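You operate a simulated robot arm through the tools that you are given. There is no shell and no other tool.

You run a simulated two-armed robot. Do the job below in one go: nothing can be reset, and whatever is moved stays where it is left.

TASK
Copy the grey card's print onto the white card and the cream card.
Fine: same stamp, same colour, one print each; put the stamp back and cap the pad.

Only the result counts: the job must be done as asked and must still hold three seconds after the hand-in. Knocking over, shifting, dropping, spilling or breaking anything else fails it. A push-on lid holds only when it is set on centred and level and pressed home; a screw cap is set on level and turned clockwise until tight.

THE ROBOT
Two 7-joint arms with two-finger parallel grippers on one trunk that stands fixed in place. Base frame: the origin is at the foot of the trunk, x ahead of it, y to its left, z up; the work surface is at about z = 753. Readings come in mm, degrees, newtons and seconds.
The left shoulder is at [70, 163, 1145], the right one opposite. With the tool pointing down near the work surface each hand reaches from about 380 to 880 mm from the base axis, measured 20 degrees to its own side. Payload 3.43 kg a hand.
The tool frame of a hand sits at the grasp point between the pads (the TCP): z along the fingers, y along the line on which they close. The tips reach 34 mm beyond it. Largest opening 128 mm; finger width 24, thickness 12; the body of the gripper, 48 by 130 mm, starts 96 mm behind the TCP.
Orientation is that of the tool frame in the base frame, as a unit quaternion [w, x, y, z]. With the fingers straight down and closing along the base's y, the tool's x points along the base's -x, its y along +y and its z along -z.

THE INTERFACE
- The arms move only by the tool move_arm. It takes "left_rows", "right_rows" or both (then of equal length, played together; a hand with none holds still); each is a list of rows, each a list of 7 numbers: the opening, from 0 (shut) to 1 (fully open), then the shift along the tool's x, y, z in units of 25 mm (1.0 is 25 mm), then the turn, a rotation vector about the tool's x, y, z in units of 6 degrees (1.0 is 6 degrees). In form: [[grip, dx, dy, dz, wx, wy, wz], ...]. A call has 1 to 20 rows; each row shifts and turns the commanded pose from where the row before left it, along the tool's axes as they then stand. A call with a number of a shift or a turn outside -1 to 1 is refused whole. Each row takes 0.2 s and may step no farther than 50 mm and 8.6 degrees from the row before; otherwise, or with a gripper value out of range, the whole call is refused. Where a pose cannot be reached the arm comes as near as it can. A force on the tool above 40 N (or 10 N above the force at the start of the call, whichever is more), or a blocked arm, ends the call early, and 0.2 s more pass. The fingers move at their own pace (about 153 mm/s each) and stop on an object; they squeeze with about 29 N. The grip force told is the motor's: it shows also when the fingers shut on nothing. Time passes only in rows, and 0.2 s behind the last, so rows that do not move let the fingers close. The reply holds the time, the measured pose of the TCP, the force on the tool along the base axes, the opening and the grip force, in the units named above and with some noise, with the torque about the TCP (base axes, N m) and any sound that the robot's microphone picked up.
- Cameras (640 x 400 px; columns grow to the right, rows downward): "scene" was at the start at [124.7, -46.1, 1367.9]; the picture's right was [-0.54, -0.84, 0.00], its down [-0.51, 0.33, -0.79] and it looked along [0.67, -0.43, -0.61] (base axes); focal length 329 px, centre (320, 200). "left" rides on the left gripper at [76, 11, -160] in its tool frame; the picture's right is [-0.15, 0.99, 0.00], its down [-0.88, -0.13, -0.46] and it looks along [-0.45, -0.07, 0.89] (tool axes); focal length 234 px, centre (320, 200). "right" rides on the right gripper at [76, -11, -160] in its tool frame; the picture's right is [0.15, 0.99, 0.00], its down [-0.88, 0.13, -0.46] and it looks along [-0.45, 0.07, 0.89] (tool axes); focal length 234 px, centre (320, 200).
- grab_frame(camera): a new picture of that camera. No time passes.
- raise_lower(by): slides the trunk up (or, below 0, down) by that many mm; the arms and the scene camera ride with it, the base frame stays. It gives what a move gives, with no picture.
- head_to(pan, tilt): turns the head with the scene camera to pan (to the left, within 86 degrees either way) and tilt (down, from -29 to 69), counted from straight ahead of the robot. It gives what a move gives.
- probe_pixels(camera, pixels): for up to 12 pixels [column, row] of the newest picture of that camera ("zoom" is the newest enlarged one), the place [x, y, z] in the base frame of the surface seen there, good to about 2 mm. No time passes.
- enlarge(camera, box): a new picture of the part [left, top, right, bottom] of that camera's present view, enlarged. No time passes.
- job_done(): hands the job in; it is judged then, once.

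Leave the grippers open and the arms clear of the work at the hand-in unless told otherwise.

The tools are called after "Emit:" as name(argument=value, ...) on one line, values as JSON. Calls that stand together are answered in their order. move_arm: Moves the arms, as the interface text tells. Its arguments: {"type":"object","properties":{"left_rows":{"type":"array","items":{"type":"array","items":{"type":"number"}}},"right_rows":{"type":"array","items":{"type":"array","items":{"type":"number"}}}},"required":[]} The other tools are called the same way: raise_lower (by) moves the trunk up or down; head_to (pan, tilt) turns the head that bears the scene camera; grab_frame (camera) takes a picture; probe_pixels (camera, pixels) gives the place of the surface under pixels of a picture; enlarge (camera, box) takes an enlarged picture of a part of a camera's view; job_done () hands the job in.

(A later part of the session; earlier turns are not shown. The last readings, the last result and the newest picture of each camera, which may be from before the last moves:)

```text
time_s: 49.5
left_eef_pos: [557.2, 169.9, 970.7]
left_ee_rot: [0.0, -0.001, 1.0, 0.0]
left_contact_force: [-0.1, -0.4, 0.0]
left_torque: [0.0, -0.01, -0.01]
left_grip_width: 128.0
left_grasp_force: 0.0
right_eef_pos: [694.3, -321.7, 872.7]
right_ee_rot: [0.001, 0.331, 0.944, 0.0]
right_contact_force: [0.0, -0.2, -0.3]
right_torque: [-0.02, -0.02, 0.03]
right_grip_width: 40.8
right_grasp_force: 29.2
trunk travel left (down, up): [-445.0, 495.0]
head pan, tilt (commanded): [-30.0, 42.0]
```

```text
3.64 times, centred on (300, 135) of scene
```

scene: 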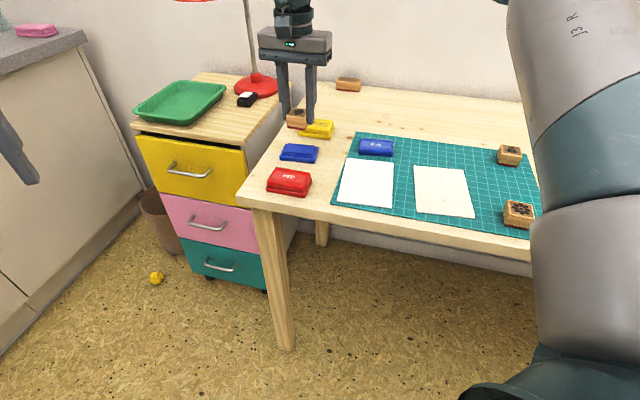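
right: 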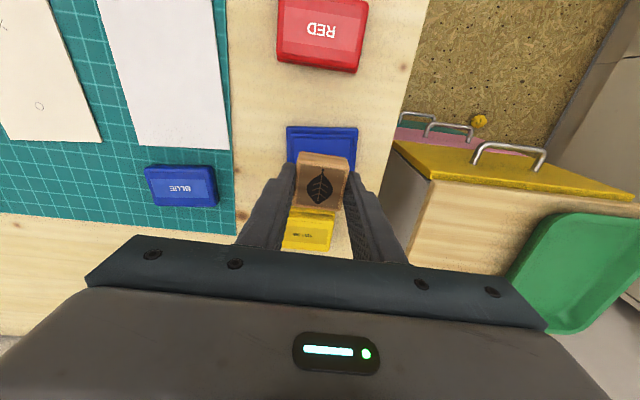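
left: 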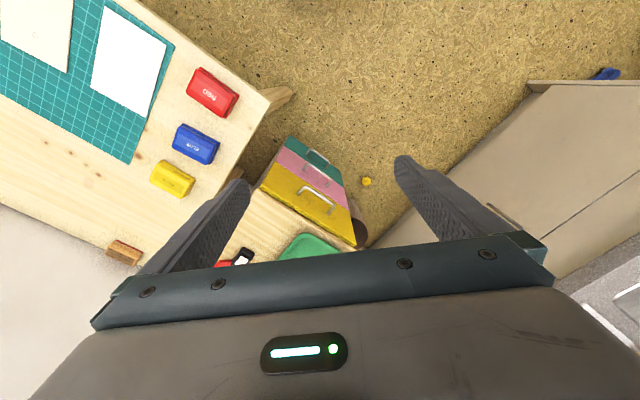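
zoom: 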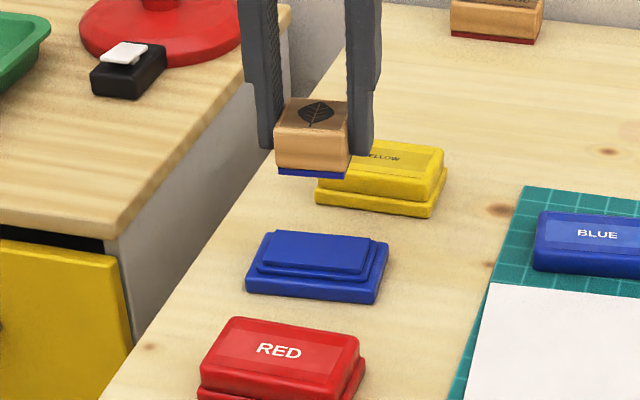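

The stamp's rubber has turned from red to blue, so it is inked. I'll carry it over toward the white card, still high up, and measure the card from there.

Emit:
move_arm(right_rows=[[0.25, 0.37, -0.895, 0, 0, 0, 0], [0.25, 0.37, -0.895, 0, 0, 0, 0], [0.25, 0.37, -0.895, 0, 0, 0, 0], [0.25, 0.37, -0.895, 0, 0, 0, 0], [0.25, 0.37, -0.895, 0, 0, 0, 0], [0.25, 0.37, -0.895, 0, 0, 0, 0], [0.25, 0.37, -0.895, 0, 0, 0, 0], [0.25, 0, 0, 0, 0, 0, 0]])

Emit:
grab_frame(camera="right")

Emit:
grab_frame(camera="scene")

```text
time_s: 51.3
left_eef_pos: [556.8, 169.0, 969.6]
left_ee_rot: [-0.001, -0.001, 1.0, 0.0]
left_contact_force: [0.1, -0.2, -0.1]
left_torque: [0.03, 0.03, -0.01]
left_grip_width: 127.8
left_grasp_force: 0.0
right_eef_pos: [545.0, -401.1, 872.3]
right_ee_rot: [0.0, 0.331, 0.944, 0.0]
right_contact_force: [0.2, -1.5, -0.5]
right_torque: [0.02, -0.02, 0.05]
right_grip_width: 40.5
right_grasp_force: 28.9
trunk travel left (down, up): [-445.0, 495.0]
head pan, tilt (commanded): [-30.0, 42.0]
```

```text
taken
```

right: 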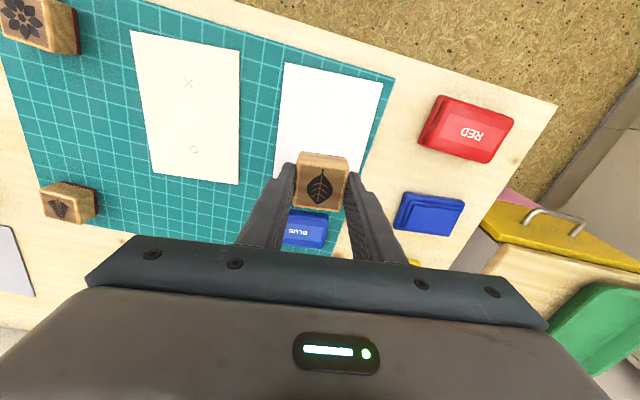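

```text
taken
```

scene: 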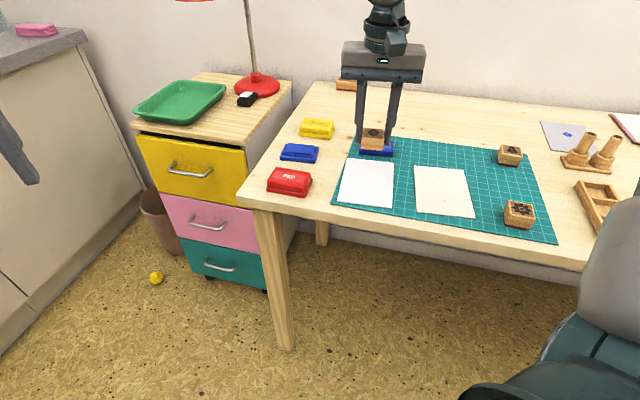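

Both cards show well in the scene and right views. I'll enlarge each and probe the corners carefully.

Emit:
enlarge(camera="scene", box=[330, 150, 402, 212])

Emit:
enlarge(camera="right", box=[265, 50, 395, 180])

Emit:
enlarge(camera="right", box=[120, 20, 260, 190])

```text
6.45 times, centred on (366, 181) of scene
```

zoom: 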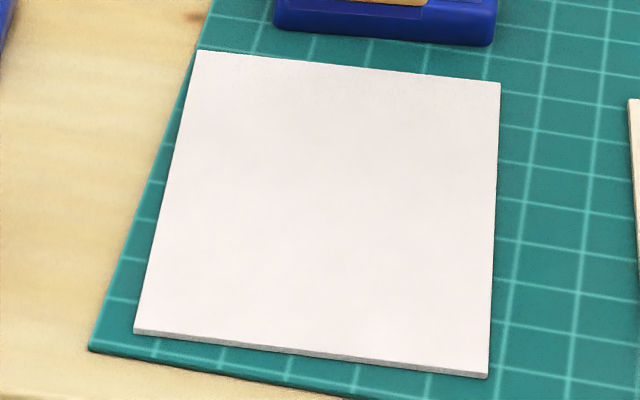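

```text
3.08 times, centred on (330, 115) of right
```

zoom: 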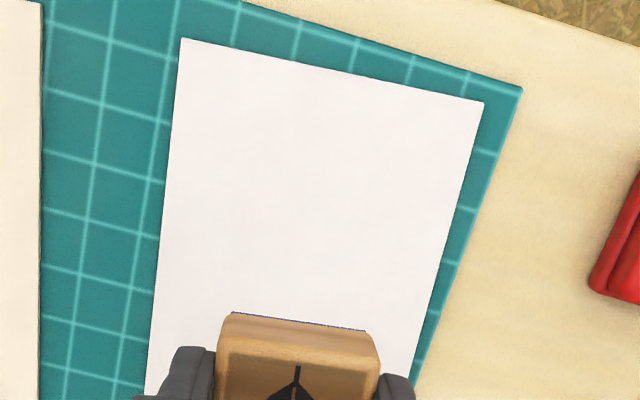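

```text
2.35 times, centred on (190, 105) of right
```

zoom: 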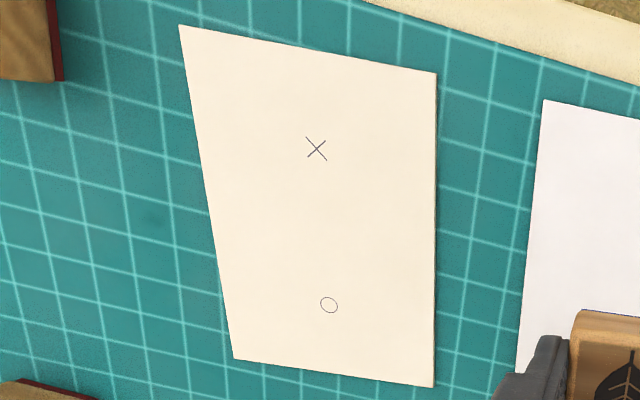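

I'll probe the cream card's corners and marks in this zoom first, then the white card's corners in the scene zoom.

Emit:
probe_pixels(camera="zoom", pixels=[[183, 30], [433, 76], [430, 383], [237, 356], [328, 305], [316, 149], [306, 52], [332, 370], [210, 200], [432, 230], [322, 225]])

Emit:
enlarge(camera="scene", box=[330, 150, 402, 212])

Emit:
probe_pixels(camera="zoom", pixels=[[203, 55], [496, 86], [484, 368], [140, 323], [350, 70], [310, 345], [170, 190], [490, 230], [330, 205]])

Emit:
enlarge(camera="right", box=[265, 50, 395, 180])

Emit:
probe_pixels(camera="zoom", pixels=[[185, 43], [479, 106], [155, 350], [425, 320], [335, 72], [170, 200], [455, 210], [420, 340]])

```text
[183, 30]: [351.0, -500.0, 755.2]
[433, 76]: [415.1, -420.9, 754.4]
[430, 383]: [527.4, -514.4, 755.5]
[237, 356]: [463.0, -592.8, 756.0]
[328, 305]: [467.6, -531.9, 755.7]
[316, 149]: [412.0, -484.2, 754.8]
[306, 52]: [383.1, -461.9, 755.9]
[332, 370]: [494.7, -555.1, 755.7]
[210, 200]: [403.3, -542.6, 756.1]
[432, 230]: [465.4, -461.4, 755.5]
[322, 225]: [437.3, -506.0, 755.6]
```

```text
6.45 times, centred on (366, 181) of scene
```

zoom: 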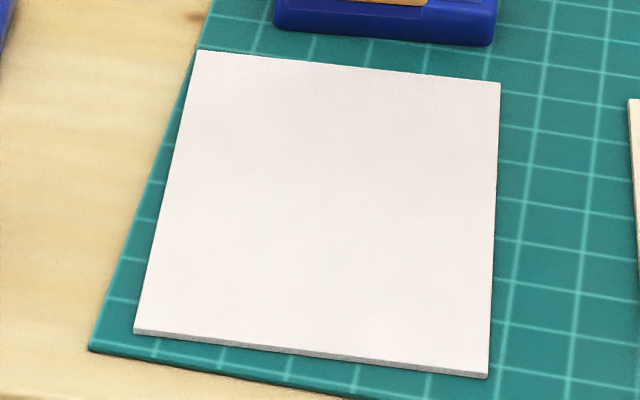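

```text
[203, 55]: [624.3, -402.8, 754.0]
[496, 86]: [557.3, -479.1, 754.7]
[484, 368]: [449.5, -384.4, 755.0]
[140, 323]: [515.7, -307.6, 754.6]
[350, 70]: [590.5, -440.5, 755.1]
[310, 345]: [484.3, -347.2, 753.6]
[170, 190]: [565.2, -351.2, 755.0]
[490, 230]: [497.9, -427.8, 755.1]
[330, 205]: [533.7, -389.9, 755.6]
```

```text
3.08 times, centred on (330, 115) of right
```

zoom: 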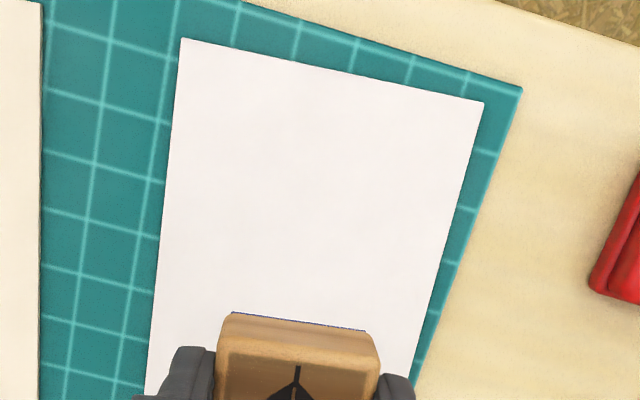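

```text
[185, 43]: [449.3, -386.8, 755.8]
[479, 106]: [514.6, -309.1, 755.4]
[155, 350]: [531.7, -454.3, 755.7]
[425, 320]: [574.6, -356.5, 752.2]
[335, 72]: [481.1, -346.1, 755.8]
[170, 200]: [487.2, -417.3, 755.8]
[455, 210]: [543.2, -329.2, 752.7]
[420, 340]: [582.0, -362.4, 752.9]
```

White card: centre (536.7,-393.5), long axis -41.3°, top z≈755. Copying the 12.5 mm offset toward the far edge, I aim for (546,-401.8). I'll fine-turn the stamp to the card's axis, nudge it into place and descend to a few millimetres above.

Emit:
move_arm(right_rows=[[0.25, 0, 0, 0, 0, 0, 0.45], [0.25, -0.035, 0.005, 0, 0, 0, 0], [0.25, 0, 0, 0, 0, 0, 0], [0.25, 0, 0, 0, 0, 0, 0]])

Emit:
move_arm(right_rows=[[0.25, 0, 0, 0.6, 0, 0, 0], [0.25, 0, 0, 0.8, 0, 0, 0], [0.25, 0, 0, 0.8, 0, 0, 0], [0.25, 0, 0, 0.5, 0, 0, 0], [0.25, 0, 0, 0.1, 0, 0, 0], [0.25, 0, 0, 0, 0, 0, 0]])

Emit:
enlarge(camera="scene", box=[320, 110, 420, 215])

Emit:
enlarge(camera="right", box=[220, 60, 420, 240])

```text
time_s: 52.3
left_eef_pos: [556.6, 169.0, 970.0]
left_ee_rot: [0.001, -0.001, 1.0, 0.0]
left_contact_force: [0.4, -0.5, -0.1]
left_torque: [-0.01, -0.03, 0.0]
left_grip_width: 128.2
left_grasp_force: 0.0
right_eef_pos: [546.9, -401.8, 872.9]
right_ee_rot: [0.0, 0.352, 0.936, 0.0]
right_contact_force: [-0.3, 0.0, -0.3]
right_torque: [0.0, -0.02, 0.02]
right_grip_width: 40.4
right_grasp_force: 28.7
trunk travel left (down, up): [-445.0, 495.0]
head pan, tilt (commanded): [-30.0, 42.0]
```

```text
time_s: 53.7
left_eef_pos: [555.8, 168.8, 970.5]
left_ee_rot: [0.0, 0.0, 1.0, 0.0]
left_contact_force: [0.7, 0.4, -0.3]
left_torque: [0.0, -0.01, -0.02]
left_grip_width: 128.0
left_grasp_force: 0.1
right_eef_pos: [545.8, -402.9, 803.4]
right_ee_rot: [0.0, 0.353, 0.936, 0.001]
right_contact_force: [0.1, -0.4, 0.1]
right_torque: [0.01, 0.06, 0.03]
right_grip_width: 40.8
right_grasp_force: 28.7
trunk travel left (down, up): [-445.0, 495.0]
head pan, tilt (commanded): [-30.0, 42.0]
```

```text
3.81 times, centred on (370, 162) of scene
```

zoom: 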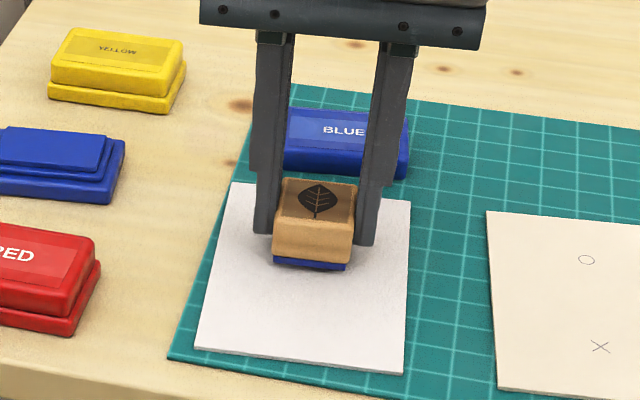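

```text
2.22 times, centred on (320, 150) of right
```

zoom: 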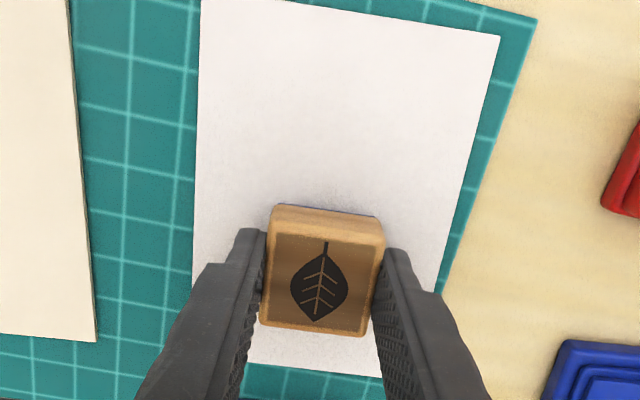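

The stamp hovers about 5 mm above the white card, well placed. Now I'll make one smooth press down, without lifting in between.

Emit:
move_arm(right_rows=[[0.25, 0, 0, 0.08, 0, 0, 0], [0.25, 0, 0, 0.08, 0, 0, 0], [0.25, 0, 0, 0.04, 0, 0, 0], [0.25, 0, 0, 0.04, 0, 0, 0], [0.25, 0, 0, 0.04, 0, 0, 0], [0.25, 0, 0, 0, 0, 0, 0]])

```text
time_s: 55.1
left_eef_pos: [556.3, 169.9, 969.2]
left_ee_rot: [0.0, -0.001, 1.0, 0.0]
left_contact_force: [0.6, 0.0, 0.3]
left_torque: [0.01, 0.01, 0.05]
left_grip_width: 127.7
left_grasp_force: 0.1
right_eef_pos: [546.5, -402.8, 797.4]
right_ee_rot: [0.0, 0.352, 0.936, 0.0]
right_contact_force: [1.1, -0.2, 7.6]
right_torque: [-0.05, -0.02, -0.01]
right_grip_width: 40.8
right_grasp_force: 29.7
trunk travel left (down, up): [-445.0, 495.0]
head pan, tilt (commanded): [-30.0, 42.0]
```

The press reads 7.6 N. I'll push one more millimetre and hold, without lifting.

Emit:
move_arm(right_rows=[[0.25, 0, 0, 0.05, 0, 0, 0], [0.25, 0, 0, 0, 0, 0, 0], [0.25, 0, 0, 0, 0, 0, 0]])

```text
time_s: 55.9
left_eef_pos: [554.7, 170.8, 970.1]
left_ee_rot: [0.0, -0.001, 1.0, 0.0]
left_contact_force: [-0.9, -1.3, 0.5]
left_torque: [-0.01, 0.0, 0.03]
left_grip_width: 128.1
left_grasp_force: 0.1
right_eef_pos: [545.1, -401.5, 796.6]
right_ee_rot: [0.001, 0.353, 0.936, 0.0]
right_contact_force: [1.7, -1.6, 17.2]
right_torque: [0.01, 0.02, 0.01]
right_grip_width: 41.1
right_grasp_force: 29.1
trunk travel left (down, up): [-445.0, 495.0]
head pan, tilt (commanded): [-30.0, 42.0]
```

The press reads 17 N. I'll lift straight up and look at the white card.

Emit:
move_arm(right_rows=[[0.25, 0, 0, -0.2, 0, 0, 0], [0.25, 0, 0, -0.6, 0, 0, 0], [0.25, 0, 0, -0.8, 0, 0, 0], [0.25, 0, 0, -0.8, 0, 0, 0], [0.25, 0, 0, -0.6, 0, 0, 0], [0.25, 0, 0, 0, 0, 0, 0]])

Emit:
enlarge(camera="scene", box=[320, 100, 420, 215])

Emit:
enlarge(camera="right", box=[220, 50, 420, 240])

```text
time_s: 57.3
left_eef_pos: [556.7, 168.9, 970.4]
left_ee_rot: [0.0, 0.0, 1.0, 0.0]
left_contact_force: [-0.8, -0.1, -1.0]
left_torque: [-0.03, 0.01, 0.0]
left_grip_width: 128.2
left_grasp_force: 0.1
right_eef_pos: [546.3, -402.9, 869.5]
right_ee_rot: [0.0, 0.353, 0.935, 0.0]
right_contact_force: [-0.8, 0.2, 0.0]
right_torque: [0.02, -0.03, -0.01]
right_grip_width: 41.0
right_grasp_force: 28.8
trunk travel left (down, up): [-445.0, 495.0]
head pan, tilt (commanded): [-30.0, 42.0]
```

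```text
3.48 times, centred on (370, 158) of scene
```

zoom: 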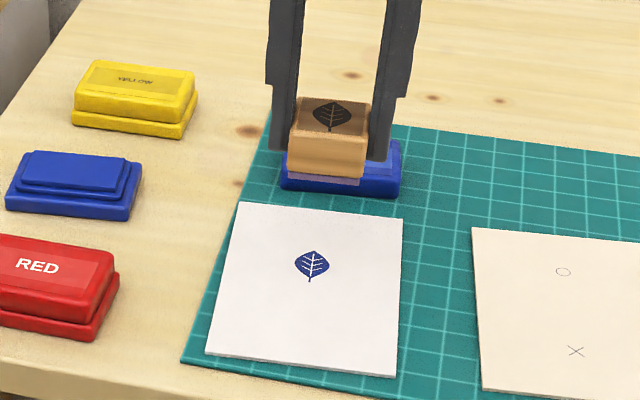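

```text
2.11 times, centred on (320, 145) of right
```

zoom: 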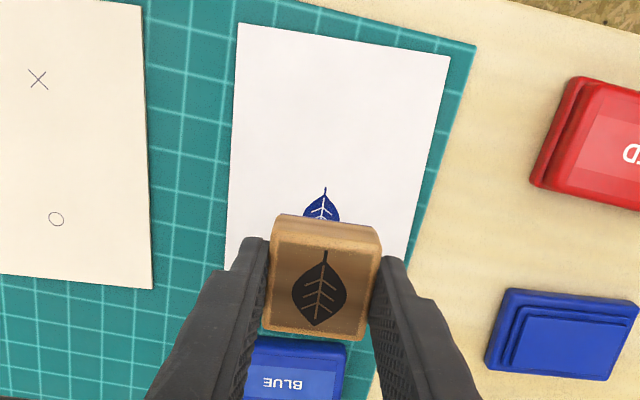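

A clear blue leaf is on the white card. The rubber edge now looks paler, so I'll zoom in to judge the remaining ink.

Emit:
enlarge(camera="scene", box=[390, 120, 410, 132])

Emit:
enlarge(camera="scene", box=[345, 120, 385, 160])

Emit:
enlarge(camera="scene", box=[340, 160, 390, 210])

```text
16.00 times, centred on (400, 126) of scene
```

zoom: 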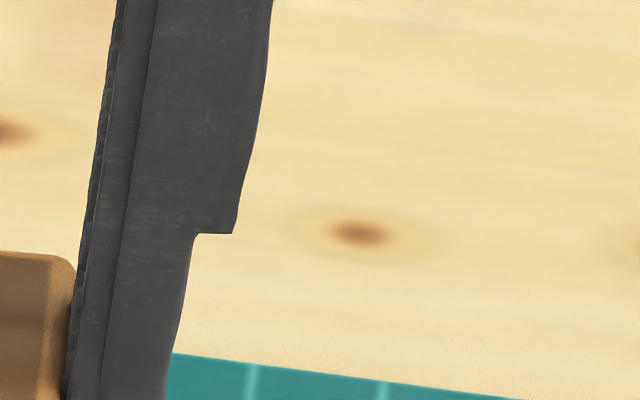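

```text
10.00 times, centred on (365, 140) of scene
```

zoom: 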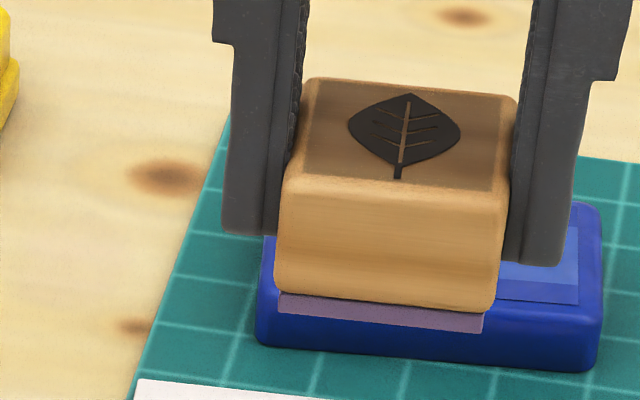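

```text
8.00 times, centred on (365, 185) of scene
```

zoom: 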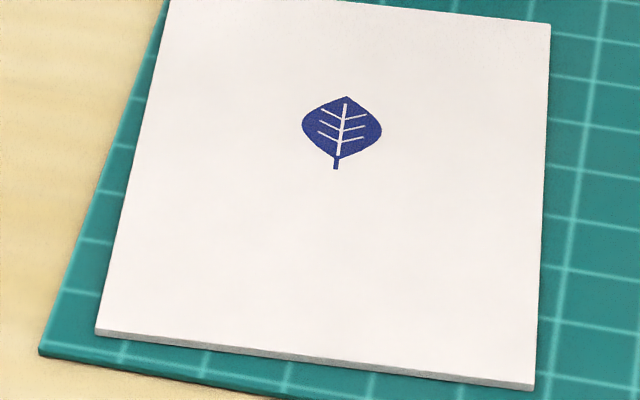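

The rubber is now only pale, so it needs fresh ink for the second card. I'll carry the stamp back above the blue pad.

Emit:
move_arm(right_rows=[[0.25, -0.325, 0.916, 0, 0, 0, 0], [0.25, -0.325, 0.916, 0, 0, 0, 0], [0.25, -0.325, 0.916, 0, 0, 0, 0], [0.25, -0.325, 0.916, 0, 0, 0, 0], [0.25, -0.325, 0.916, 0, 0, 0, 0], [0.25, -0.325, 0.916, 0, 0, 0, 0], [0.25, -0.325, 0.916, 0, 0, 0, 0], [0.25, 0, 0, 0, 0, 0, -0.45], [0.25, 0, 0, 0, 0, 0, 0], [0.25, 0, 0, 0, 0, 0, 0]])

Emit:
move_arm(right_rows=[[0.25, 0, 0, 0, 0, 0, 0]])

Emit:
enlarge(camera="right", box=[260, 110, 380, 230])

```text
time_s: 59.5
left_eef_pos: [556.0, 169.3, 970.7]
left_ee_rot: [0.0, -0.001, 1.0, 0.0]
left_contact_force: [-0.5, 0.0, -0.6]
left_torque: [0.02, -0.02, 0.03]
left_grip_width: 128.4
left_grasp_force: 0.0
right_eef_pos: [694.4, -318.4, 870.1]
right_ee_rot: [0.001, 0.331, 0.944, 0.0]
right_contact_force: [-1.1, -0.6, 0.0]
right_torque: [0.01, -0.01, 0.03]
right_grip_width: 40.8
right_grasp_force: 29.3
trunk travel left (down, up): [-445.0, 495.0]
head pan, tilt (commanded): [-30.0, 42.0]
```

```text
time_s: 59.9
left_eef_pos: [556.6, 168.7, 969.2]
left_ee_rot: [0.0, -0.001, 1.0, 0.001]
left_contact_force: [0.5, -0.5, -0.2]
left_torque: [0.0, -0.03, -0.03]
left_grip_width: 127.9
left_grasp_force: 0.1
right_eef_pos: [693.7, -317.8, 869.8]
right_ee_rot: [0.0, 0.33, 0.944, 0.001]
right_contact_force: [0.1, -0.5, -0.3]
right_torque: [-0.01, -0.04, -0.03]
right_grip_width: 40.5
right_grasp_force: 28.9
trunk travel left (down, up): [-445.0, 495.0]
head pan, tilt (commanded): [-30.0, 42.0]
```

```text
3.33 times, centred on (320, 170) of right
```

zoom: 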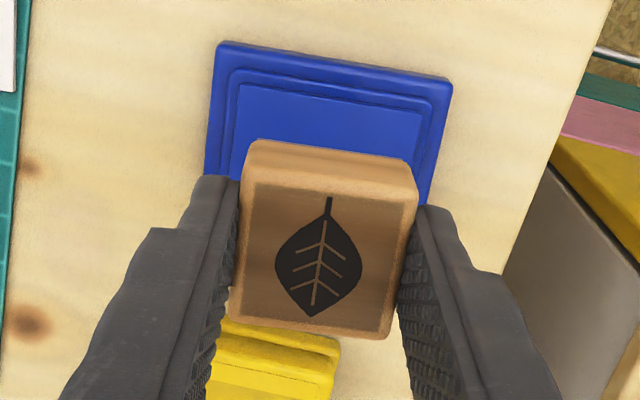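

The stamp is above the pad again, within a millimetre. I'll correct slightly, descend and press gently as before.

Emit:
move_arm(right_rows=[[0.25, -0.04, -0.01, 0.5, 0, 0, 0], [0.25, 0, 0, 0.8, 0, 0, 0], [0.25, 0, 0, 0.7, 0, 0, 0], [0.25, 0, 0, 0.2, 0, 0, 0], [0.25, 0, 0, 0.08, 0, 0, 0], [0.25, 0, 0, 0.04, 0, 0, 0], [0.25, 0, 0, 0, 0, 0, 0]])

Emit:
move_arm(right_rows=[[0.25, 0, 0, 0.04, 0, 0, 0], [0.25, 0, 0, 0, 0, 0, 0]])

```text
time_s: 61.5
left_eef_pos: [556.7, 169.4, 970.6]
left_ee_rot: [-0.001, -0.001, 1.0, 0.0]
left_contact_force: [-0.9, -0.7, -0.9]
left_torque: [-0.02, -0.01, -0.01]
left_grip_width: 128.0
left_grasp_force: 0.0
right_eef_pos: [696.2, -318.6, 811.7]
right_ee_rot: [0.0, 0.331, 0.944, 0.0]
right_contact_force: [0.3, 0.2, 0.0]
right_torque: [-0.01, 0.0, -0.04]
right_grip_width: 40.8
right_grasp_force: 29.0
trunk travel left (down, up): [-445.0, 495.0]
head pan, tilt (commanded): [-30.0, 42.0]
```

```text
time_s: 62.1
left_eef_pos: [555.6, 170.1, 971.2]
left_ee_rot: [0.0, -0.001, 1.0, 0.0]
left_contact_force: [-0.6, -0.9, 0.2]
left_torque: [0.01, 0.01, -0.02]
left_grip_width: 127.7
left_grasp_force: 0.1
right_eef_pos: [696.1, -319.2, 811.1]
right_ee_rot: [0.002, 0.331, 0.944, 0.0]
right_contact_force: [1.8, -1.0, 7.4]
right_torque: [-0.06, 0.02, 0.03]
right_grip_width: 40.6
right_grasp_force: 29.0
trunk travel left (down, up): [-445.0, 495.0]
head pan, tilt (commanded): [-30.0, 42.0]
```

The force is 7.4 N. I'll press another millimetre and hold, then lift.

Emit:
move_arm(right_rows=[[0.25, 0, 0, 0.04, 0, 0, 0], [0.25, 0, 0, 0, 0, 0, 0], [0.25, 0, 0, 0, 0, 0, 0]])

Emit:
move_arm(right_rows=[[0.25, 0, 0, -0.12, 0, 0, 0], [0.25, 0, 0, -0.4, 0, 0, 0], [0.25, 0, 0, -0.8, 0, 0, 0], [0.25, 0, 0, -0.8, 0, 0, 0], [0.25, 0, 0, -0.4, 0, 0, 0], [0.25, 0, 0, 0, 0, 0, 0]])

Emit:
enlarge(camera="scene", box=[250, 80, 350, 190])

Emit:
enlarge(camera="right", box=[260, 110, 380, 230])

```text
time_s: 62.9
left_eef_pos: [554.6, 169.4, 971.1]
left_ee_rot: [0.0, 0.0, 1.0, 0.0]
left_contact_force: [-0.2, 0.4, -0.2]
left_torque: [-0.02, 0.0, -0.02]
left_grip_width: 127.7
left_grasp_force: 0.0
right_eef_pos: [695.4, -318.7, 812.0]
right_ee_rot: [0.001, 0.331, 0.944, 0.001]
right_contact_force: [5.6, -2.5, 16.2]
right_torque: [-0.09, -0.13, 0.02]
right_grip_width: 40.9
right_grasp_force: 29.2
trunk travel left (down, up): [-445.0, 495.0]
head pan, tilt (commanded): [-30.0, 42.0]
```

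```text
time_s: 64.3
left_eef_pos: [556.7, 169.4, 969.9]
left_ee_rot: [0.0, 0.0, 1.0, 0.0]
left_contact_force: [0.0, -0.2, -0.2]
left_torque: [-0.01, -0.04, 0.01]
left_grip_width: 128.2
left_grasp_force: 0.0
right_eef_pos: [695.6, -320.0, 871.6]
right_ee_rot: [0.0, 0.331, 0.944, -0.001]
right_contact_force: [0.1, -0.2, -0.2]
right_torque: [0.03, 0.0, -0.01]
right_grip_width: 40.8
right_grasp_force: 29.3
trunk travel left (down, up): [-445.0, 495.0]
head pan, tilt (commanded): [-30.0, 42.0]
```

```text
3.64 times, centred on (300, 135) of scene
```

zoom: 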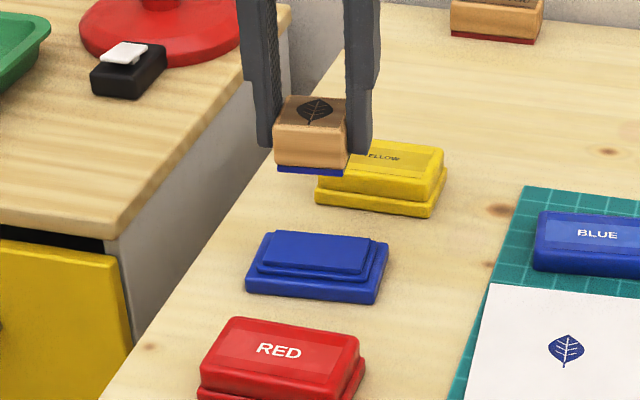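

```text
3.33 times, centred on (320, 170) of right
```

zoom: 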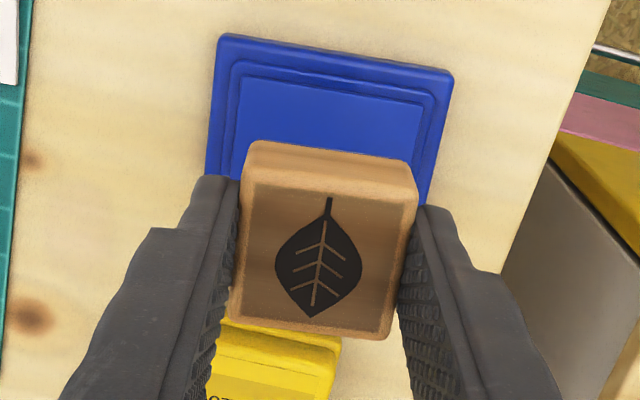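

The rubber is fully blue again. The cream card's centre is (439.1,-507.0) with axis -39.7°, so the matching place is (448.7,-515), which is clear of the circle and cross. I'll carry the stamp there at height.

Emit:
move_arm(right_rows=[[0.25, 0.217, -0.945, 0, 0, 0, 0], [0.25, 0.217, -0.945, 0, 0, 0, 0], [0.25, 0.217, -0.945, 0, 0, 0, 0], [0.25, 0.217, -0.945, 0, 0, 0, 0], [0.25, 0.217, -0.945, 0, 0, 0, 0], [0.25, 0.217, -0.945, 0, 0, 0, 0], [0.25, 0.217, -0.945, 0, 0, 0, 0], [0.25, 0.217, -0.945, 0, 0, 0, 0], [0.25, 0.217, -0.945, 0, 0, 0, 0], [0.25, 0.217, -0.945, 0, 0, 0, 0], [0.25, 0.217, -0.945, 0, 0, 0, 0], [0.25, 0.217, -0.945, 0, 0, 0, 0], [0.25, 0.217, -0.945, 0, 0, 0, 0], [0.25, 0, 0, 0, 0, 0, 0.17], [0.25, 0, 0, 0, 0, 0, 0], [0.25, 0, 0, 0, 0, 0, 0]])

Emit:
move_arm(right_rows=[[0.25, 0, 0, 0, 0, 0, 0]])

Emit:
grab_frame(camera="right")

Emit:
grab_frame(camera="scene")

```text
time_s: 67.7
left_eef_pos: [556.0, 170.1, 970.8]
left_ee_rot: [0.0, -0.001, 1.0, 0.0]
left_contact_force: [0.1, 0.8, -0.3]
left_torque: [-0.01, 0.02, 0.01]
left_grip_width: 127.9
left_grasp_force: 0.0
right_eef_pos: [450.2, -514.8, 872.6]
right_ee_rot: [0.0, 0.34, 0.941, 0.0]
right_contact_force: [-0.3, 0.9, -0.8]
right_torque: [-0.02, -0.04, -0.02]
right_grip_width: 40.9
right_grasp_force: 29.2
trunk travel left (down, up): [-445.0, 495.0]
head pan, tilt (commanded): [-30.0, 42.0]
```

```text
time_s: 68.1
left_eef_pos: [556.1, 169.7, 969.7]
left_ee_rot: [0.0, -0.001, 1.0, 0.0]
left_contact_force: [0.6, -0.1, 1.2]
left_torque: [0.01, 0.01, -0.04]
left_grip_width: 127.7
left_grasp_force: 0.0
right_eef_pos: [451.9, -514.4, 872.7]
right_ee_rot: [0.0, 0.339, 0.941, -0.001]
right_contact_force: [-0.5, 0.3, -0.5]
right_torque: [0.01, 0.02, 0.01]
right_grip_width: 40.7
right_grasp_force: 29.2
trunk travel left (down, up): [-445.0, 495.0]
head pan, tilt (commanded): [-30.0, 42.0]
```

```text
taken
```

right: 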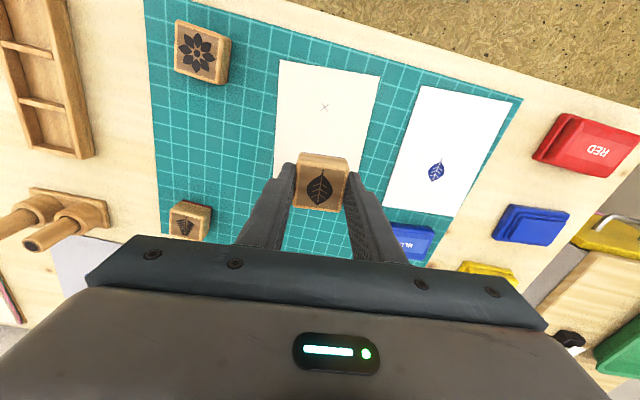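

```text
taken
```

scene: 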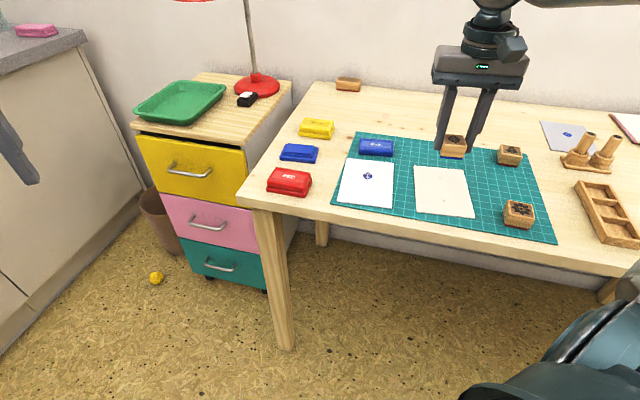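

I'll check where the white card's print landed relative to where I aimed, as a calibration before pressing on the cream card.

Emit:
enlarge(camera="right", box=[380, 80, 520, 220])

Emit:
probe_pixels(camera="zoom", pixels=[[326, 225], [334, 203], [318, 250]])

Emit:
move_arm(right_rows=[[0.25, 0, 0, 0, 0, 0, 0]])

Emit:
move_arm(right_rows=[[0.25, 0, 0, 0, 0, 0, 0]])

```text
2.86 times, centred on (450, 150) of right
```

zoom: 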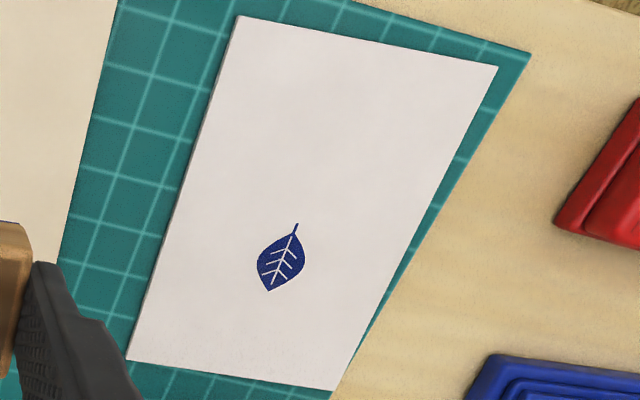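

```text
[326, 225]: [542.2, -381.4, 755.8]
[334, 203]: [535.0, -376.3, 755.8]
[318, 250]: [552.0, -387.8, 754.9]
```

```text
time_s: 68.5
left_eef_pos: [555.0, 169.7, 969.7]
left_ee_rot: [0.0, -0.001, 1.0, 0.0]
left_contact_force: [0.3, 0.5, -0.5]
left_torque: [-0.03, 0.0, 0.0]
left_grip_width: 127.9
left_grasp_force: 0.2
right_eef_pos: [449.9, -513.7, 873.7]
right_ee_rot: [0.0, 0.339, 0.941, -0.001]
right_contact_force: [-0.5, -0.6, -0.9]
right_torque: [-0.01, -0.02, -0.02]
right_grip_width: 40.8
right_grasp_force: 29.0
trunk travel left (down, up): [-445.0, 495.0]
head pan, tilt (commanded): [-30.0, 42.0]
```

```text
time_s: 68.9
left_eef_pos: [555.6, 169.3, 969.9]
left_ee_rot: [-0.001, -0.001, 1.0, 0.001]
left_contact_force: [0.3, -0.4, -0.3]
left_torque: [-0.04, 0.02, 0.0]
left_grip_width: 128.1
left_grasp_force: 0.1
right_eef_pos: [451.1, -515.1, 872.0]
right_ee_rot: [0.0, 0.34, 0.94, 0.0]
right_contact_force: [-0.4, 0.1, -0.1]
right_torque: [0.02, 0.0, -0.01]
right_grip_width: 40.7
right_grasp_force: 29.0
trunk travel left (down, up): [-445.0, 495.0]
head pan, tilt (commanded): [-30.0, 42.0]
```

I mis-aimed those probes, as the print is at (282,260) in this zoom. I'll probe it there.

Emit:
enlarge(camera="right", box=[380, 80, 520, 220])

Emit:
probe_pixels(camera="zoom", pixels=[[296, 226], [269, 288], [282, 260], [260, 262], [304, 262], [241, 20], [494, 69], [332, 386], [132, 356]])

```text
2.86 times, centred on (450, 150) of right
```

zoom: 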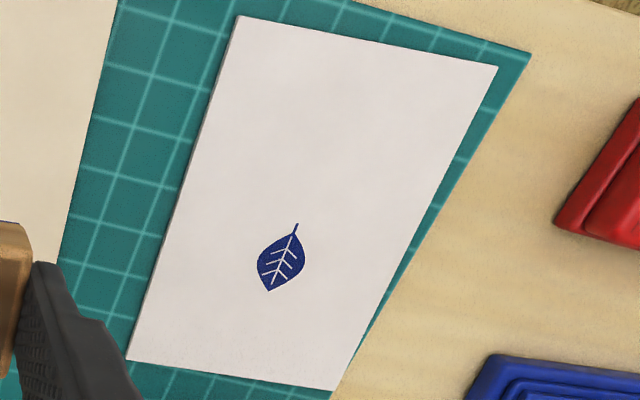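

```text
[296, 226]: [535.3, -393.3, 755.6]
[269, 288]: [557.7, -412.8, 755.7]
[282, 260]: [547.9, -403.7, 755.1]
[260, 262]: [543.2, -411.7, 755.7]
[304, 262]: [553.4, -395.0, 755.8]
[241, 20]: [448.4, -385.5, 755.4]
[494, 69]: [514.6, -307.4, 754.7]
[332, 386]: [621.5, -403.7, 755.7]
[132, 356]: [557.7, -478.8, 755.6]
```

The white print landed at (546.5,-403.1), angle -41°, about 1 mm from my aim. I'll apply that small correction, then descend to a few millimetres above the cream card.

Emit:
move_arm(right_rows=[[0.25, 0.08, -0.06, 0.4, 0, 0, 0], [0.25, 0, 0, 0.8, 0, 0, 0], [0.25, 0, 0, 0.8, 0, 0, 0], [0.25, 0, 0, 0.6, 0, 0, 0], [0.25, 0, 0, 0.2, 0, 0, 0], [0.25, 0, 0, 0, 0, 0, 0]])

Emit:
enlarge(camera="scene", box=[390, 120, 500, 225])

Emit:
enlarge(camera="right", box=[220, 60, 420, 240])

```text
time_s: 70.3
left_eef_pos: [556.4, 169.8, 969.8]
left_ee_rot: [-0.001, -0.001, 1.0, 0.001]
left_contact_force: [0.0, -0.8, 0.0]
left_torque: [-0.04, 0.03, -0.01]
left_grip_width: 127.8
left_grasp_force: 0.2
right_eef_pos: [446.6, -514.4, 803.3]
right_ee_rot: [0.0, 0.339, 0.941, 0.0]
right_contact_force: [-0.6, 0.8, -0.3]
right_torque: [0.01, -0.02, -0.01]
right_grip_width: 41.2
right_grasp_force: 29.1
trunk travel left (down, up): [-445.0, 495.0]
head pan, tilt (commanded): [-30.0, 42.0]
```

```text
3.81 times, centred on (445, 172) of scene
```

zoom: 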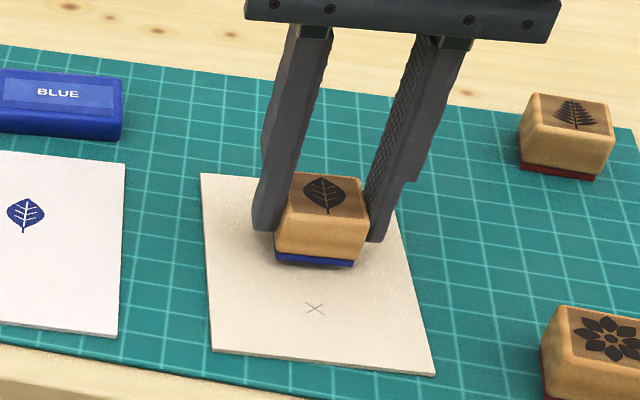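

```text
2.22 times, centred on (320, 150) of right
```

zoom: 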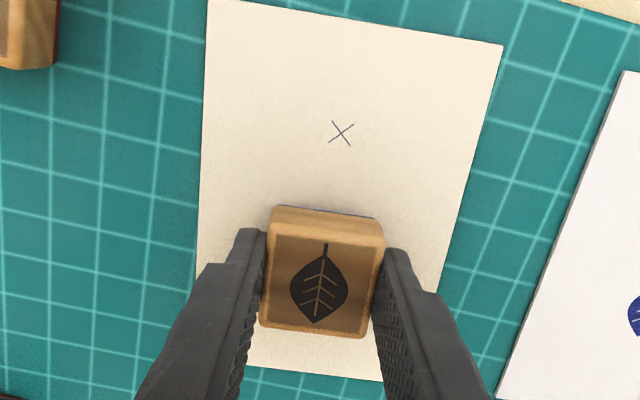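

The stamp hovers over the cream card in the matching place. Now I'll do a single smooth press, as on the white card.

Emit:
move_arm(right_rows=[[0.25, 0, 0, 0.08, 0, 0, 0], [0.25, 0, 0, 0.08, 0, 0, 0], [0.25, 0, 0, 0.04, 0, 0, 0], [0.25, 0, 0, 0.04, 0, 0, 0], [0.25, 0, 0, 0.04, 0, 0, 0], [0.25, 0, 0, 0, 0, 0, 0]])

```text
time_s: 71.7
left_eef_pos: [556.1, 170.4, 970.4]
left_ee_rot: [0.0, 0.0, 1.0, -0.001]
left_contact_force: [0.2, 0.1, 0.1]
left_torque: [0.0, 0.02, 0.0]
left_grip_width: 127.9
left_grasp_force: 0.0
right_eef_pos: [446.0, -514.7, 796.6]
right_ee_rot: [0.0, 0.339, 0.941, 0.001]
right_contact_force: [1.3, -0.8, 6.2]
right_torque: [0.04, -0.01, 0.02]
right_grip_width: 40.7
right_grasp_force: 29.5
trunk travel left (down, up): [-445.0, 495.0]
head pan, tilt (commanded): [-30.0, 42.0]
```

The press reads 6.2 N. I'll push a little more and hold, without lifting.

Emit:
move_arm(right_rows=[[0.25, 0, 0, 0.05, 0, 0, 0], [0.25, 0, 0, 0, 0, 0, 0], [0.25, 0, 0, 0, 0, 0, 0]])

```text
time_s: 72.5
left_eef_pos: [554.5, 169.5, 970.4]
left_ee_rot: [0.001, -0.001, 1.0, 0.0]
left_contact_force: [0.8, 0.2, 0.7]
left_torque: [-0.02, 0.0, -0.01]
left_grip_width: 127.9
left_grasp_force: 0.0
right_eef_pos: [445.8, -515.2, 796.6]
right_ee_rot: [0.0, 0.339, 0.941, 0.0]
right_contact_force: [0.4, 0.4, 16.6]
right_torque: [0.07, 0.06, 0.02]
right_grip_width: 40.5
right_grasp_force: 29.2
trunk travel left (down, up): [-445.0, 495.0]
head pan, tilt (commanded): [-30.0, 42.0]
```

The press reads 16.6 N, as on the white card. I'll lift straight up and check the print.

Emit:
move_arm(right_rows=[[0.25, 0, 0, -0.2, 0, 0, 0], [0.25, 0, 0, -0.6, 0, 0, 0], [0.25, 0, 0, -0.8, 0, 0, 0], [0.25, 0, 0, -0.8, 0, 0, 0], [0.25, 0, 0, -0.6, 0, 0, 0], [0.25, 0, 0, 0, 0, 0, 0]])

Emit:
enlarge(camera="scene", box=[390, 110, 500, 225])

Emit:
enlarge(camera="right", box=[220, 50, 420, 240])

```text
time_s: 73.9
left_eef_pos: [555.4, 169.3, 969.6]
left_ee_rot: [0.0, -0.001, 1.0, 0.0]
left_contact_force: [-0.4, 0.6, -0.8]
left_torque: [0.0, 0.01, 0.03]
left_grip_width: 128.2
left_grasp_force: 0.0
right_eef_pos: [446.5, -515.9, 868.5]
right_ee_rot: [0.0, 0.339, 0.941, 0.001]
right_contact_force: [-0.2, 0.1, -0.6]
right_torque: [-0.04, -0.02, -0.03]
right_grip_width: 40.5
right_grasp_force: 28.8
trunk travel left (down, up): [-445.0, 495.0]
head pan, tilt (commanded): [-30.0, 42.0]
```

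```text
3.48 times, centred on (445, 168) of scene
```

zoom: 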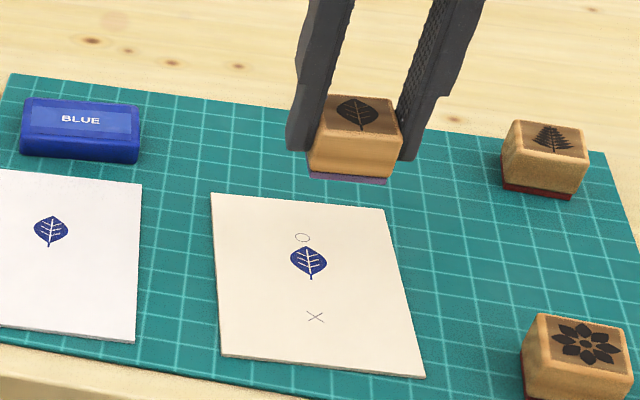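

```text
2.11 times, centred on (320, 145) of right
```

zoom: 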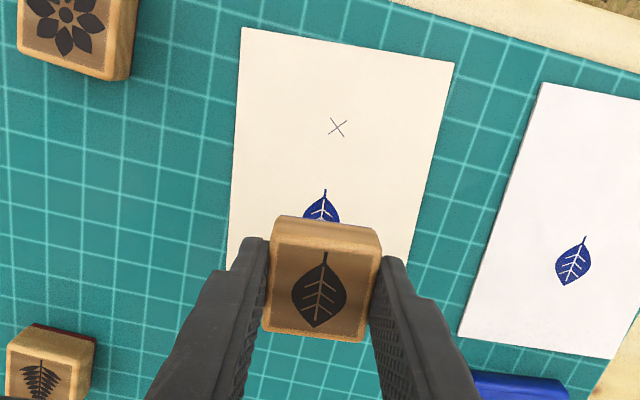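

Both cards now carry one clear blue leaf. I'll take the stamp back to its own place at (378,-636), turning it back to its original angle.

Emit:
move_arm(right_rows=[[0.25, -0.165, -0.911, 0, 0, 0, 0], [0.25, -0.165, -0.911, 0, 0, 0, 0], [0.25, -0.165, -0.911, 0, 0, 0, 0], [0.25, -0.165, -0.911, 0, 0, 0, 0], [0.25, -0.165, -0.911, 0, 0, 0, 0], [0.25, -0.165, -0.911, 0, 0, 0, 0], [0.25, 0, 0, 0, 0, 0, 0.555], [0.25, 0, 0, 0, 0, 0, 0.555], [0.25, 0, 0, 0, 0, 0, 0], [0.25, 0, 0, 0, 0, 0, 0]])

Emit:
move_arm(right_rows=[[0.25, 0, 0, 0, 0, 0, 0]])

Emit:
move_arm(right_rows=[[0.25, 0, 0, 0, 0, 0, 0]])

Emit:
enlarge(camera="right", box=[240, 110, 400, 230])

```text
time_s: 76.1
left_eef_pos: [555.5, 168.8, 969.7]
left_ee_rot: [-0.001, -0.001, 1.0, 0.0]
left_contact_force: [0.3, 0.5, -0.4]
left_torque: [-0.03, 0.04, 0.02]
left_grip_width: 127.9
left_grasp_force: 0.1
right_eef_pos: [378.3, -637.2, 869.0]
right_ee_rot: [0.0, 0.394, 0.919, 0.001]
right_contact_force: [0.2, -0.2, -0.4]
right_torque: [0.02, 0.02, 0.03]
right_grip_width: 40.6
right_grasp_force: 29.4
trunk travel left (down, up): [-445.0, 495.0]
head pan, tilt (commanded): [-30.0, 42.0]
```

```text
time_s: 76.5
left_eef_pos: [556.2, 170.2, 970.4]
left_ee_rot: [0.0, -0.001, 1.0, 0.0]
left_contact_force: [-0.4, 0.5, -0.9]
left_torque: [-0.01, 0.03, -0.06]
left_grip_width: 128.1
left_grasp_force: 0.0
right_eef_pos: [378.1, -637.1, 869.2]
right_ee_rot: [0.0, 0.393, 0.92, 0.0]
right_contact_force: [-0.6, -1.1, -0.1]
right_torque: [-0.03, 0.01, 0.01]
right_grip_width: 41.1
right_grasp_force: 29.4
trunk travel left (down, up): [-445.0, 495.0]
head pan, tilt (commanded): [-30.0, 42.0]
```

```text
time_s: 76.9
left_eef_pos: [556.1, 169.8, 969.5]
left_ee_rot: [0.0, -0.001, 1.0, 0.0]
left_contact_force: [-0.3, -0.5, -0.4]
left_torque: [0.0, -0.02, 0.03]
left_grip_width: 128.1
left_grasp_force: 0.1
right_eef_pos: [377.9, -636.7, 868.9]
right_ee_rot: [0.0, 0.393, 0.92, 0.0]
right_contact_force: [0.3, 0.3, -0.9]
right_torque: [-0.03, -0.01, 0.02]
right_grip_width: 41.2
right_grasp_force: 29.0
trunk travel left (down, up): [-445.0, 495.0]
head pan, tilt (commanded): [-30.0, 42.0]
```

```text
3.33 times, centred on (320, 170) of right
```

zoom: 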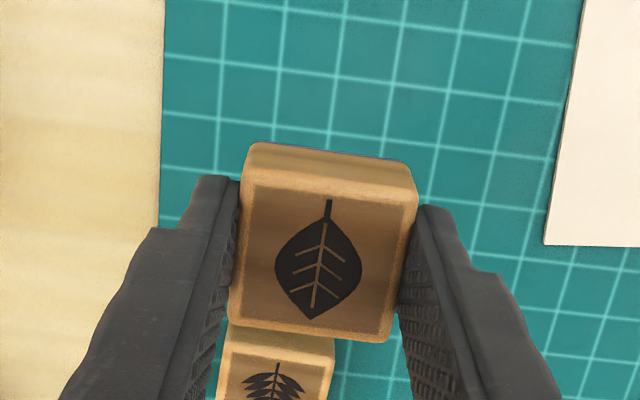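

The view matches the one right after I first lifted the stamp, to about 1 mm. I'll lower it to just above the mat.

Emit:
move_arm(right_rows=[[0.25, 0, 0.02, 0.6, 0, 0, 0], [0.25, 0, 0, 0.8, 0, 0, 0], [0.25, 0, 0, 0.8, 0, 0, 0], [0.25, 0, 0, 0.5, 0, 0, 0], [0.25, 0, 0, 0.14, 0, 0, 0], [0.25, 0, 0, 0, 0, 0, 0]])

Emit:
move_arm(right_rows=[[0.25, 0, 0, 0.04, 0, 0, 0], [0.25, 0, 0, 0.04, 0, 0, 0], [0.25, 0, 0, 0, 0, 0, 0]])

Emit:
move_arm(right_rows=[[0.25, 0, 0, 0.03, 0, 0, 0], [0.25, 0, 0, 0, 0, 0, 0]])

```text
time_s: 78.3
left_eef_pos: [556.0, 170.8, 970.5]
left_ee_rot: [0.0, 0.0, 1.0, 0.0]
left_contact_force: [1.3, 0.2, -0.2]
left_torque: [0.01, -0.01, -0.01]
left_grip_width: 127.9
left_grasp_force: 0.0
right_eef_pos: [377.9, -635.4, 798.8]
right_ee_rot: [0.001, 0.394, 0.919, 0.001]
right_contact_force: [-0.3, 0.2, 0.4]
right_torque: [0.03, -0.01, 0.02]
right_grip_width: 40.7
right_grasp_force: 29.2
trunk travel left (down, up): [-445.0, 495.0]
head pan, tilt (commanded): [-30.0, 42.0]
```

```text
time_s: 79.1
left_eef_pos: [555.3, 169.1, 969.3]
left_ee_rot: [0.0, 0.0, 1.0, 0.0]
left_contact_force: [0.3, -0.2, -0.8]
left_torque: [0.01, 0.01, 0.01]
left_grip_width: 128.0
left_grasp_force: 0.1
right_eef_pos: [378.2, -635.9, 796.5]
right_ee_rot: [0.0, 0.393, 0.92, 0.001]
right_contact_force: [0.7, -0.1, -1.4]
right_torque: [0.02, 0.02, 0.0]
right_grip_width: 40.9
right_grasp_force: 28.9
trunk travel left (down, up): [-445.0, 495.0]
head pan, tilt (commanded): [-30.0, 42.0]
```

```text
time_s: 79.7
left_eef_pos: [555.6, 169.3, 969.9]
left_ee_rot: [-0.001, -0.001, 1.0, 0.0]
left_contact_force: [0.3, -0.1, -0.8]
left_torque: [0.0, 0.01, 0.0]
left_grip_width: 127.9
left_grasp_force: 0.1
right_eef_pos: [378.2, -636.7, 796.3]
right_ee_rot: [0.001, 0.393, 0.919, 0.0]
right_contact_force: [0.2, 0.1, 0.2]
right_torque: [-0.02, -0.01, -0.01]
right_grip_width: 40.6
right_grasp_force: 28.5
trunk travel left (down, up): [-445.0, 495.0]
head pan, tilt (commanded): [-30.0, 42.0]
```

No contact yet at z≈796, so I'll continue down in small steps.

Emit:
move_arm(right_rows=[[0.25, 0, 0, 0.04, 0, 0, 0], [0.25, 0, 0, 0, 0, 0, 0]])

Emit:
move_arm(right_rows=[[0.25, 0, 0, 0.03, 0, 0, 0], [0.25, 0, 0, 0, 0, 0, 0]])

```text
time_s: 80.3
left_eef_pos: [555.5, 169.2, 969.8]
left_ee_rot: [0.0, -0.001, 1.0, 0.0]
left_contact_force: [-0.3, 1.6, -0.1]
left_torque: [0.0, -0.02, -0.01]
left_grip_width: 127.9
left_grasp_force: 0.1
right_eef_pos: [379.2, -635.7, 794.8]
right_ee_rot: [-0.001, 0.393, 0.919, -0.001]
right_contact_force: [-0.3, 0.0, 0.2]
right_torque: [0.0, 0.0, -0.02]
right_grip_width: 40.7
right_grasp_force: 29.2
trunk travel left (down, up): [-445.0, 495.0]
head pan, tilt (commanded): [-30.0, 42.0]
```

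```text
time_s: 80.9
left_eef_pos: [556.1, 169.9, 969.3]
left_ee_rot: [-0.001, -0.001, 1.0, 0.001]
left_contact_force: [0.1, -0.4, -0.3]
left_torque: [0.0, 0.03, 0.04]
left_grip_width: 127.9
left_grasp_force: 0.1
right_eef_pos: [378.2, -637.6, 795.8]
right_ee_rot: [0.0, 0.393, 0.92, 0.0]
right_contact_force: [-0.1, 1.1, 2.3]
right_torque: [0.1, 0.04, 0.03]
right_grip_width: 40.9
right_grasp_force: 29.2
trunk travel left (down, up): [-445.0, 495.0]
head pan, tilt (commanded): [-30.0, 42.0]
```

The stamp touches the mat with 2.3 N. I'll open the fingers gently, then rise.

Emit:
move_arm(right_rows=[[0.33, 0, 0, 0, 0, 0, 0], [0.36, 0, 0, 0, 0, 0, 0], [0.45, 0, 0, 0, 0, 0, 0], [0.6, 0, 0, 0, 0, 0, 0], [0.6, 0, 0, -0.3, 0, 0, 0], [0.6, 0, 0, -0.7, 0, 0, 0], [0.6, 0, 0, -0.9, 0, 0, 0], [0.6, 0, 0, -0.9, 0, 0, 0], [0.6, 0, 0, -0.6, 0, 0, 0], [0.6, 0, 0, 0, 0, 0, 0]])

Emit:
enlarge(camera="right", box=[280, 120, 360, 190])

Emit:
enlarge(camera="scene", box=[400, 110, 560, 240])

Emit:
grab_frame(camera="right")

```text
time_s: 83.1
left_eef_pos: [555.7, 169.8, 969.2]
left_ee_rot: [0.0, -0.001, 1.0, 0.0]
left_contact_force: [-0.9, -0.2, -0.5]
left_torque: [0.01, 0.02, -0.05]
left_grip_width: 127.9
left_grasp_force: 0.0
right_eef_pos: [378.1, -636.6, 878.3]
right_ee_rot: [0.0, 0.393, 0.92, 0.0]
right_contact_force: [-0.5, -0.6, 0.5]
right_torque: [0.03, -0.01, -0.02]
right_grip_width: 76.6
right_grasp_force: 0.0
trunk travel left (down, up): [-445.0, 495.0]
head pan, tilt (commanded): [-30.0, 42.0]
```

```text
5.71 times, centred on (320, 155) of right
```

zoom: 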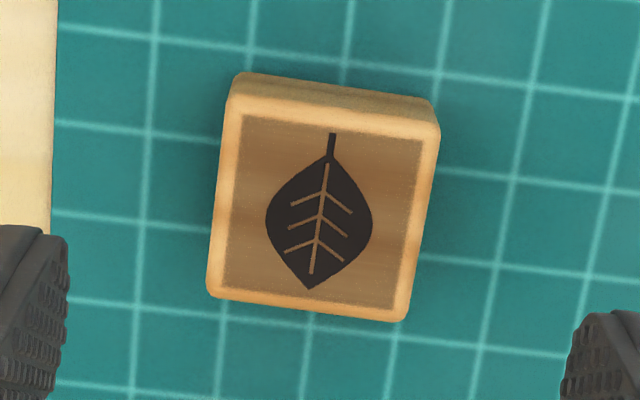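

```text
3.08 times, centred on (480, 175) of scene
```

zoom: 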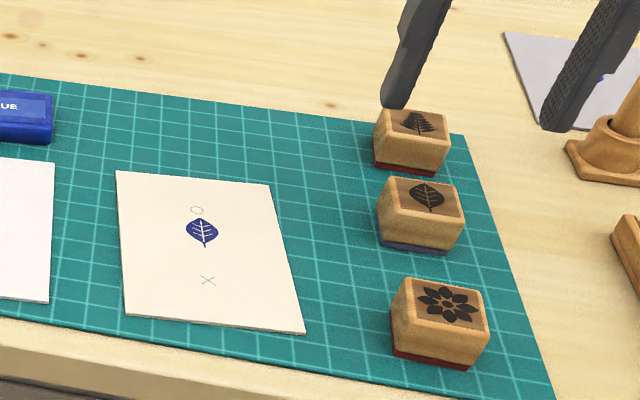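

```text
taken
```

right: 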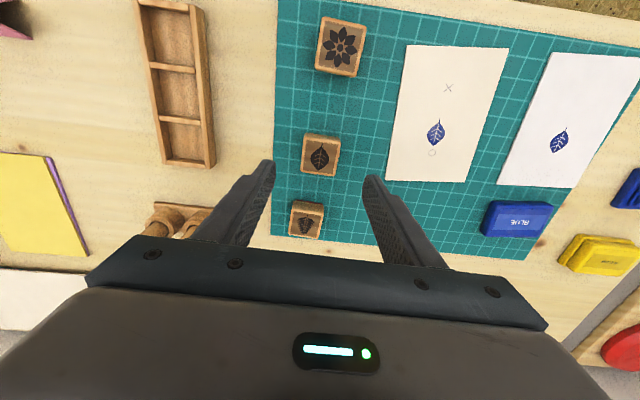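

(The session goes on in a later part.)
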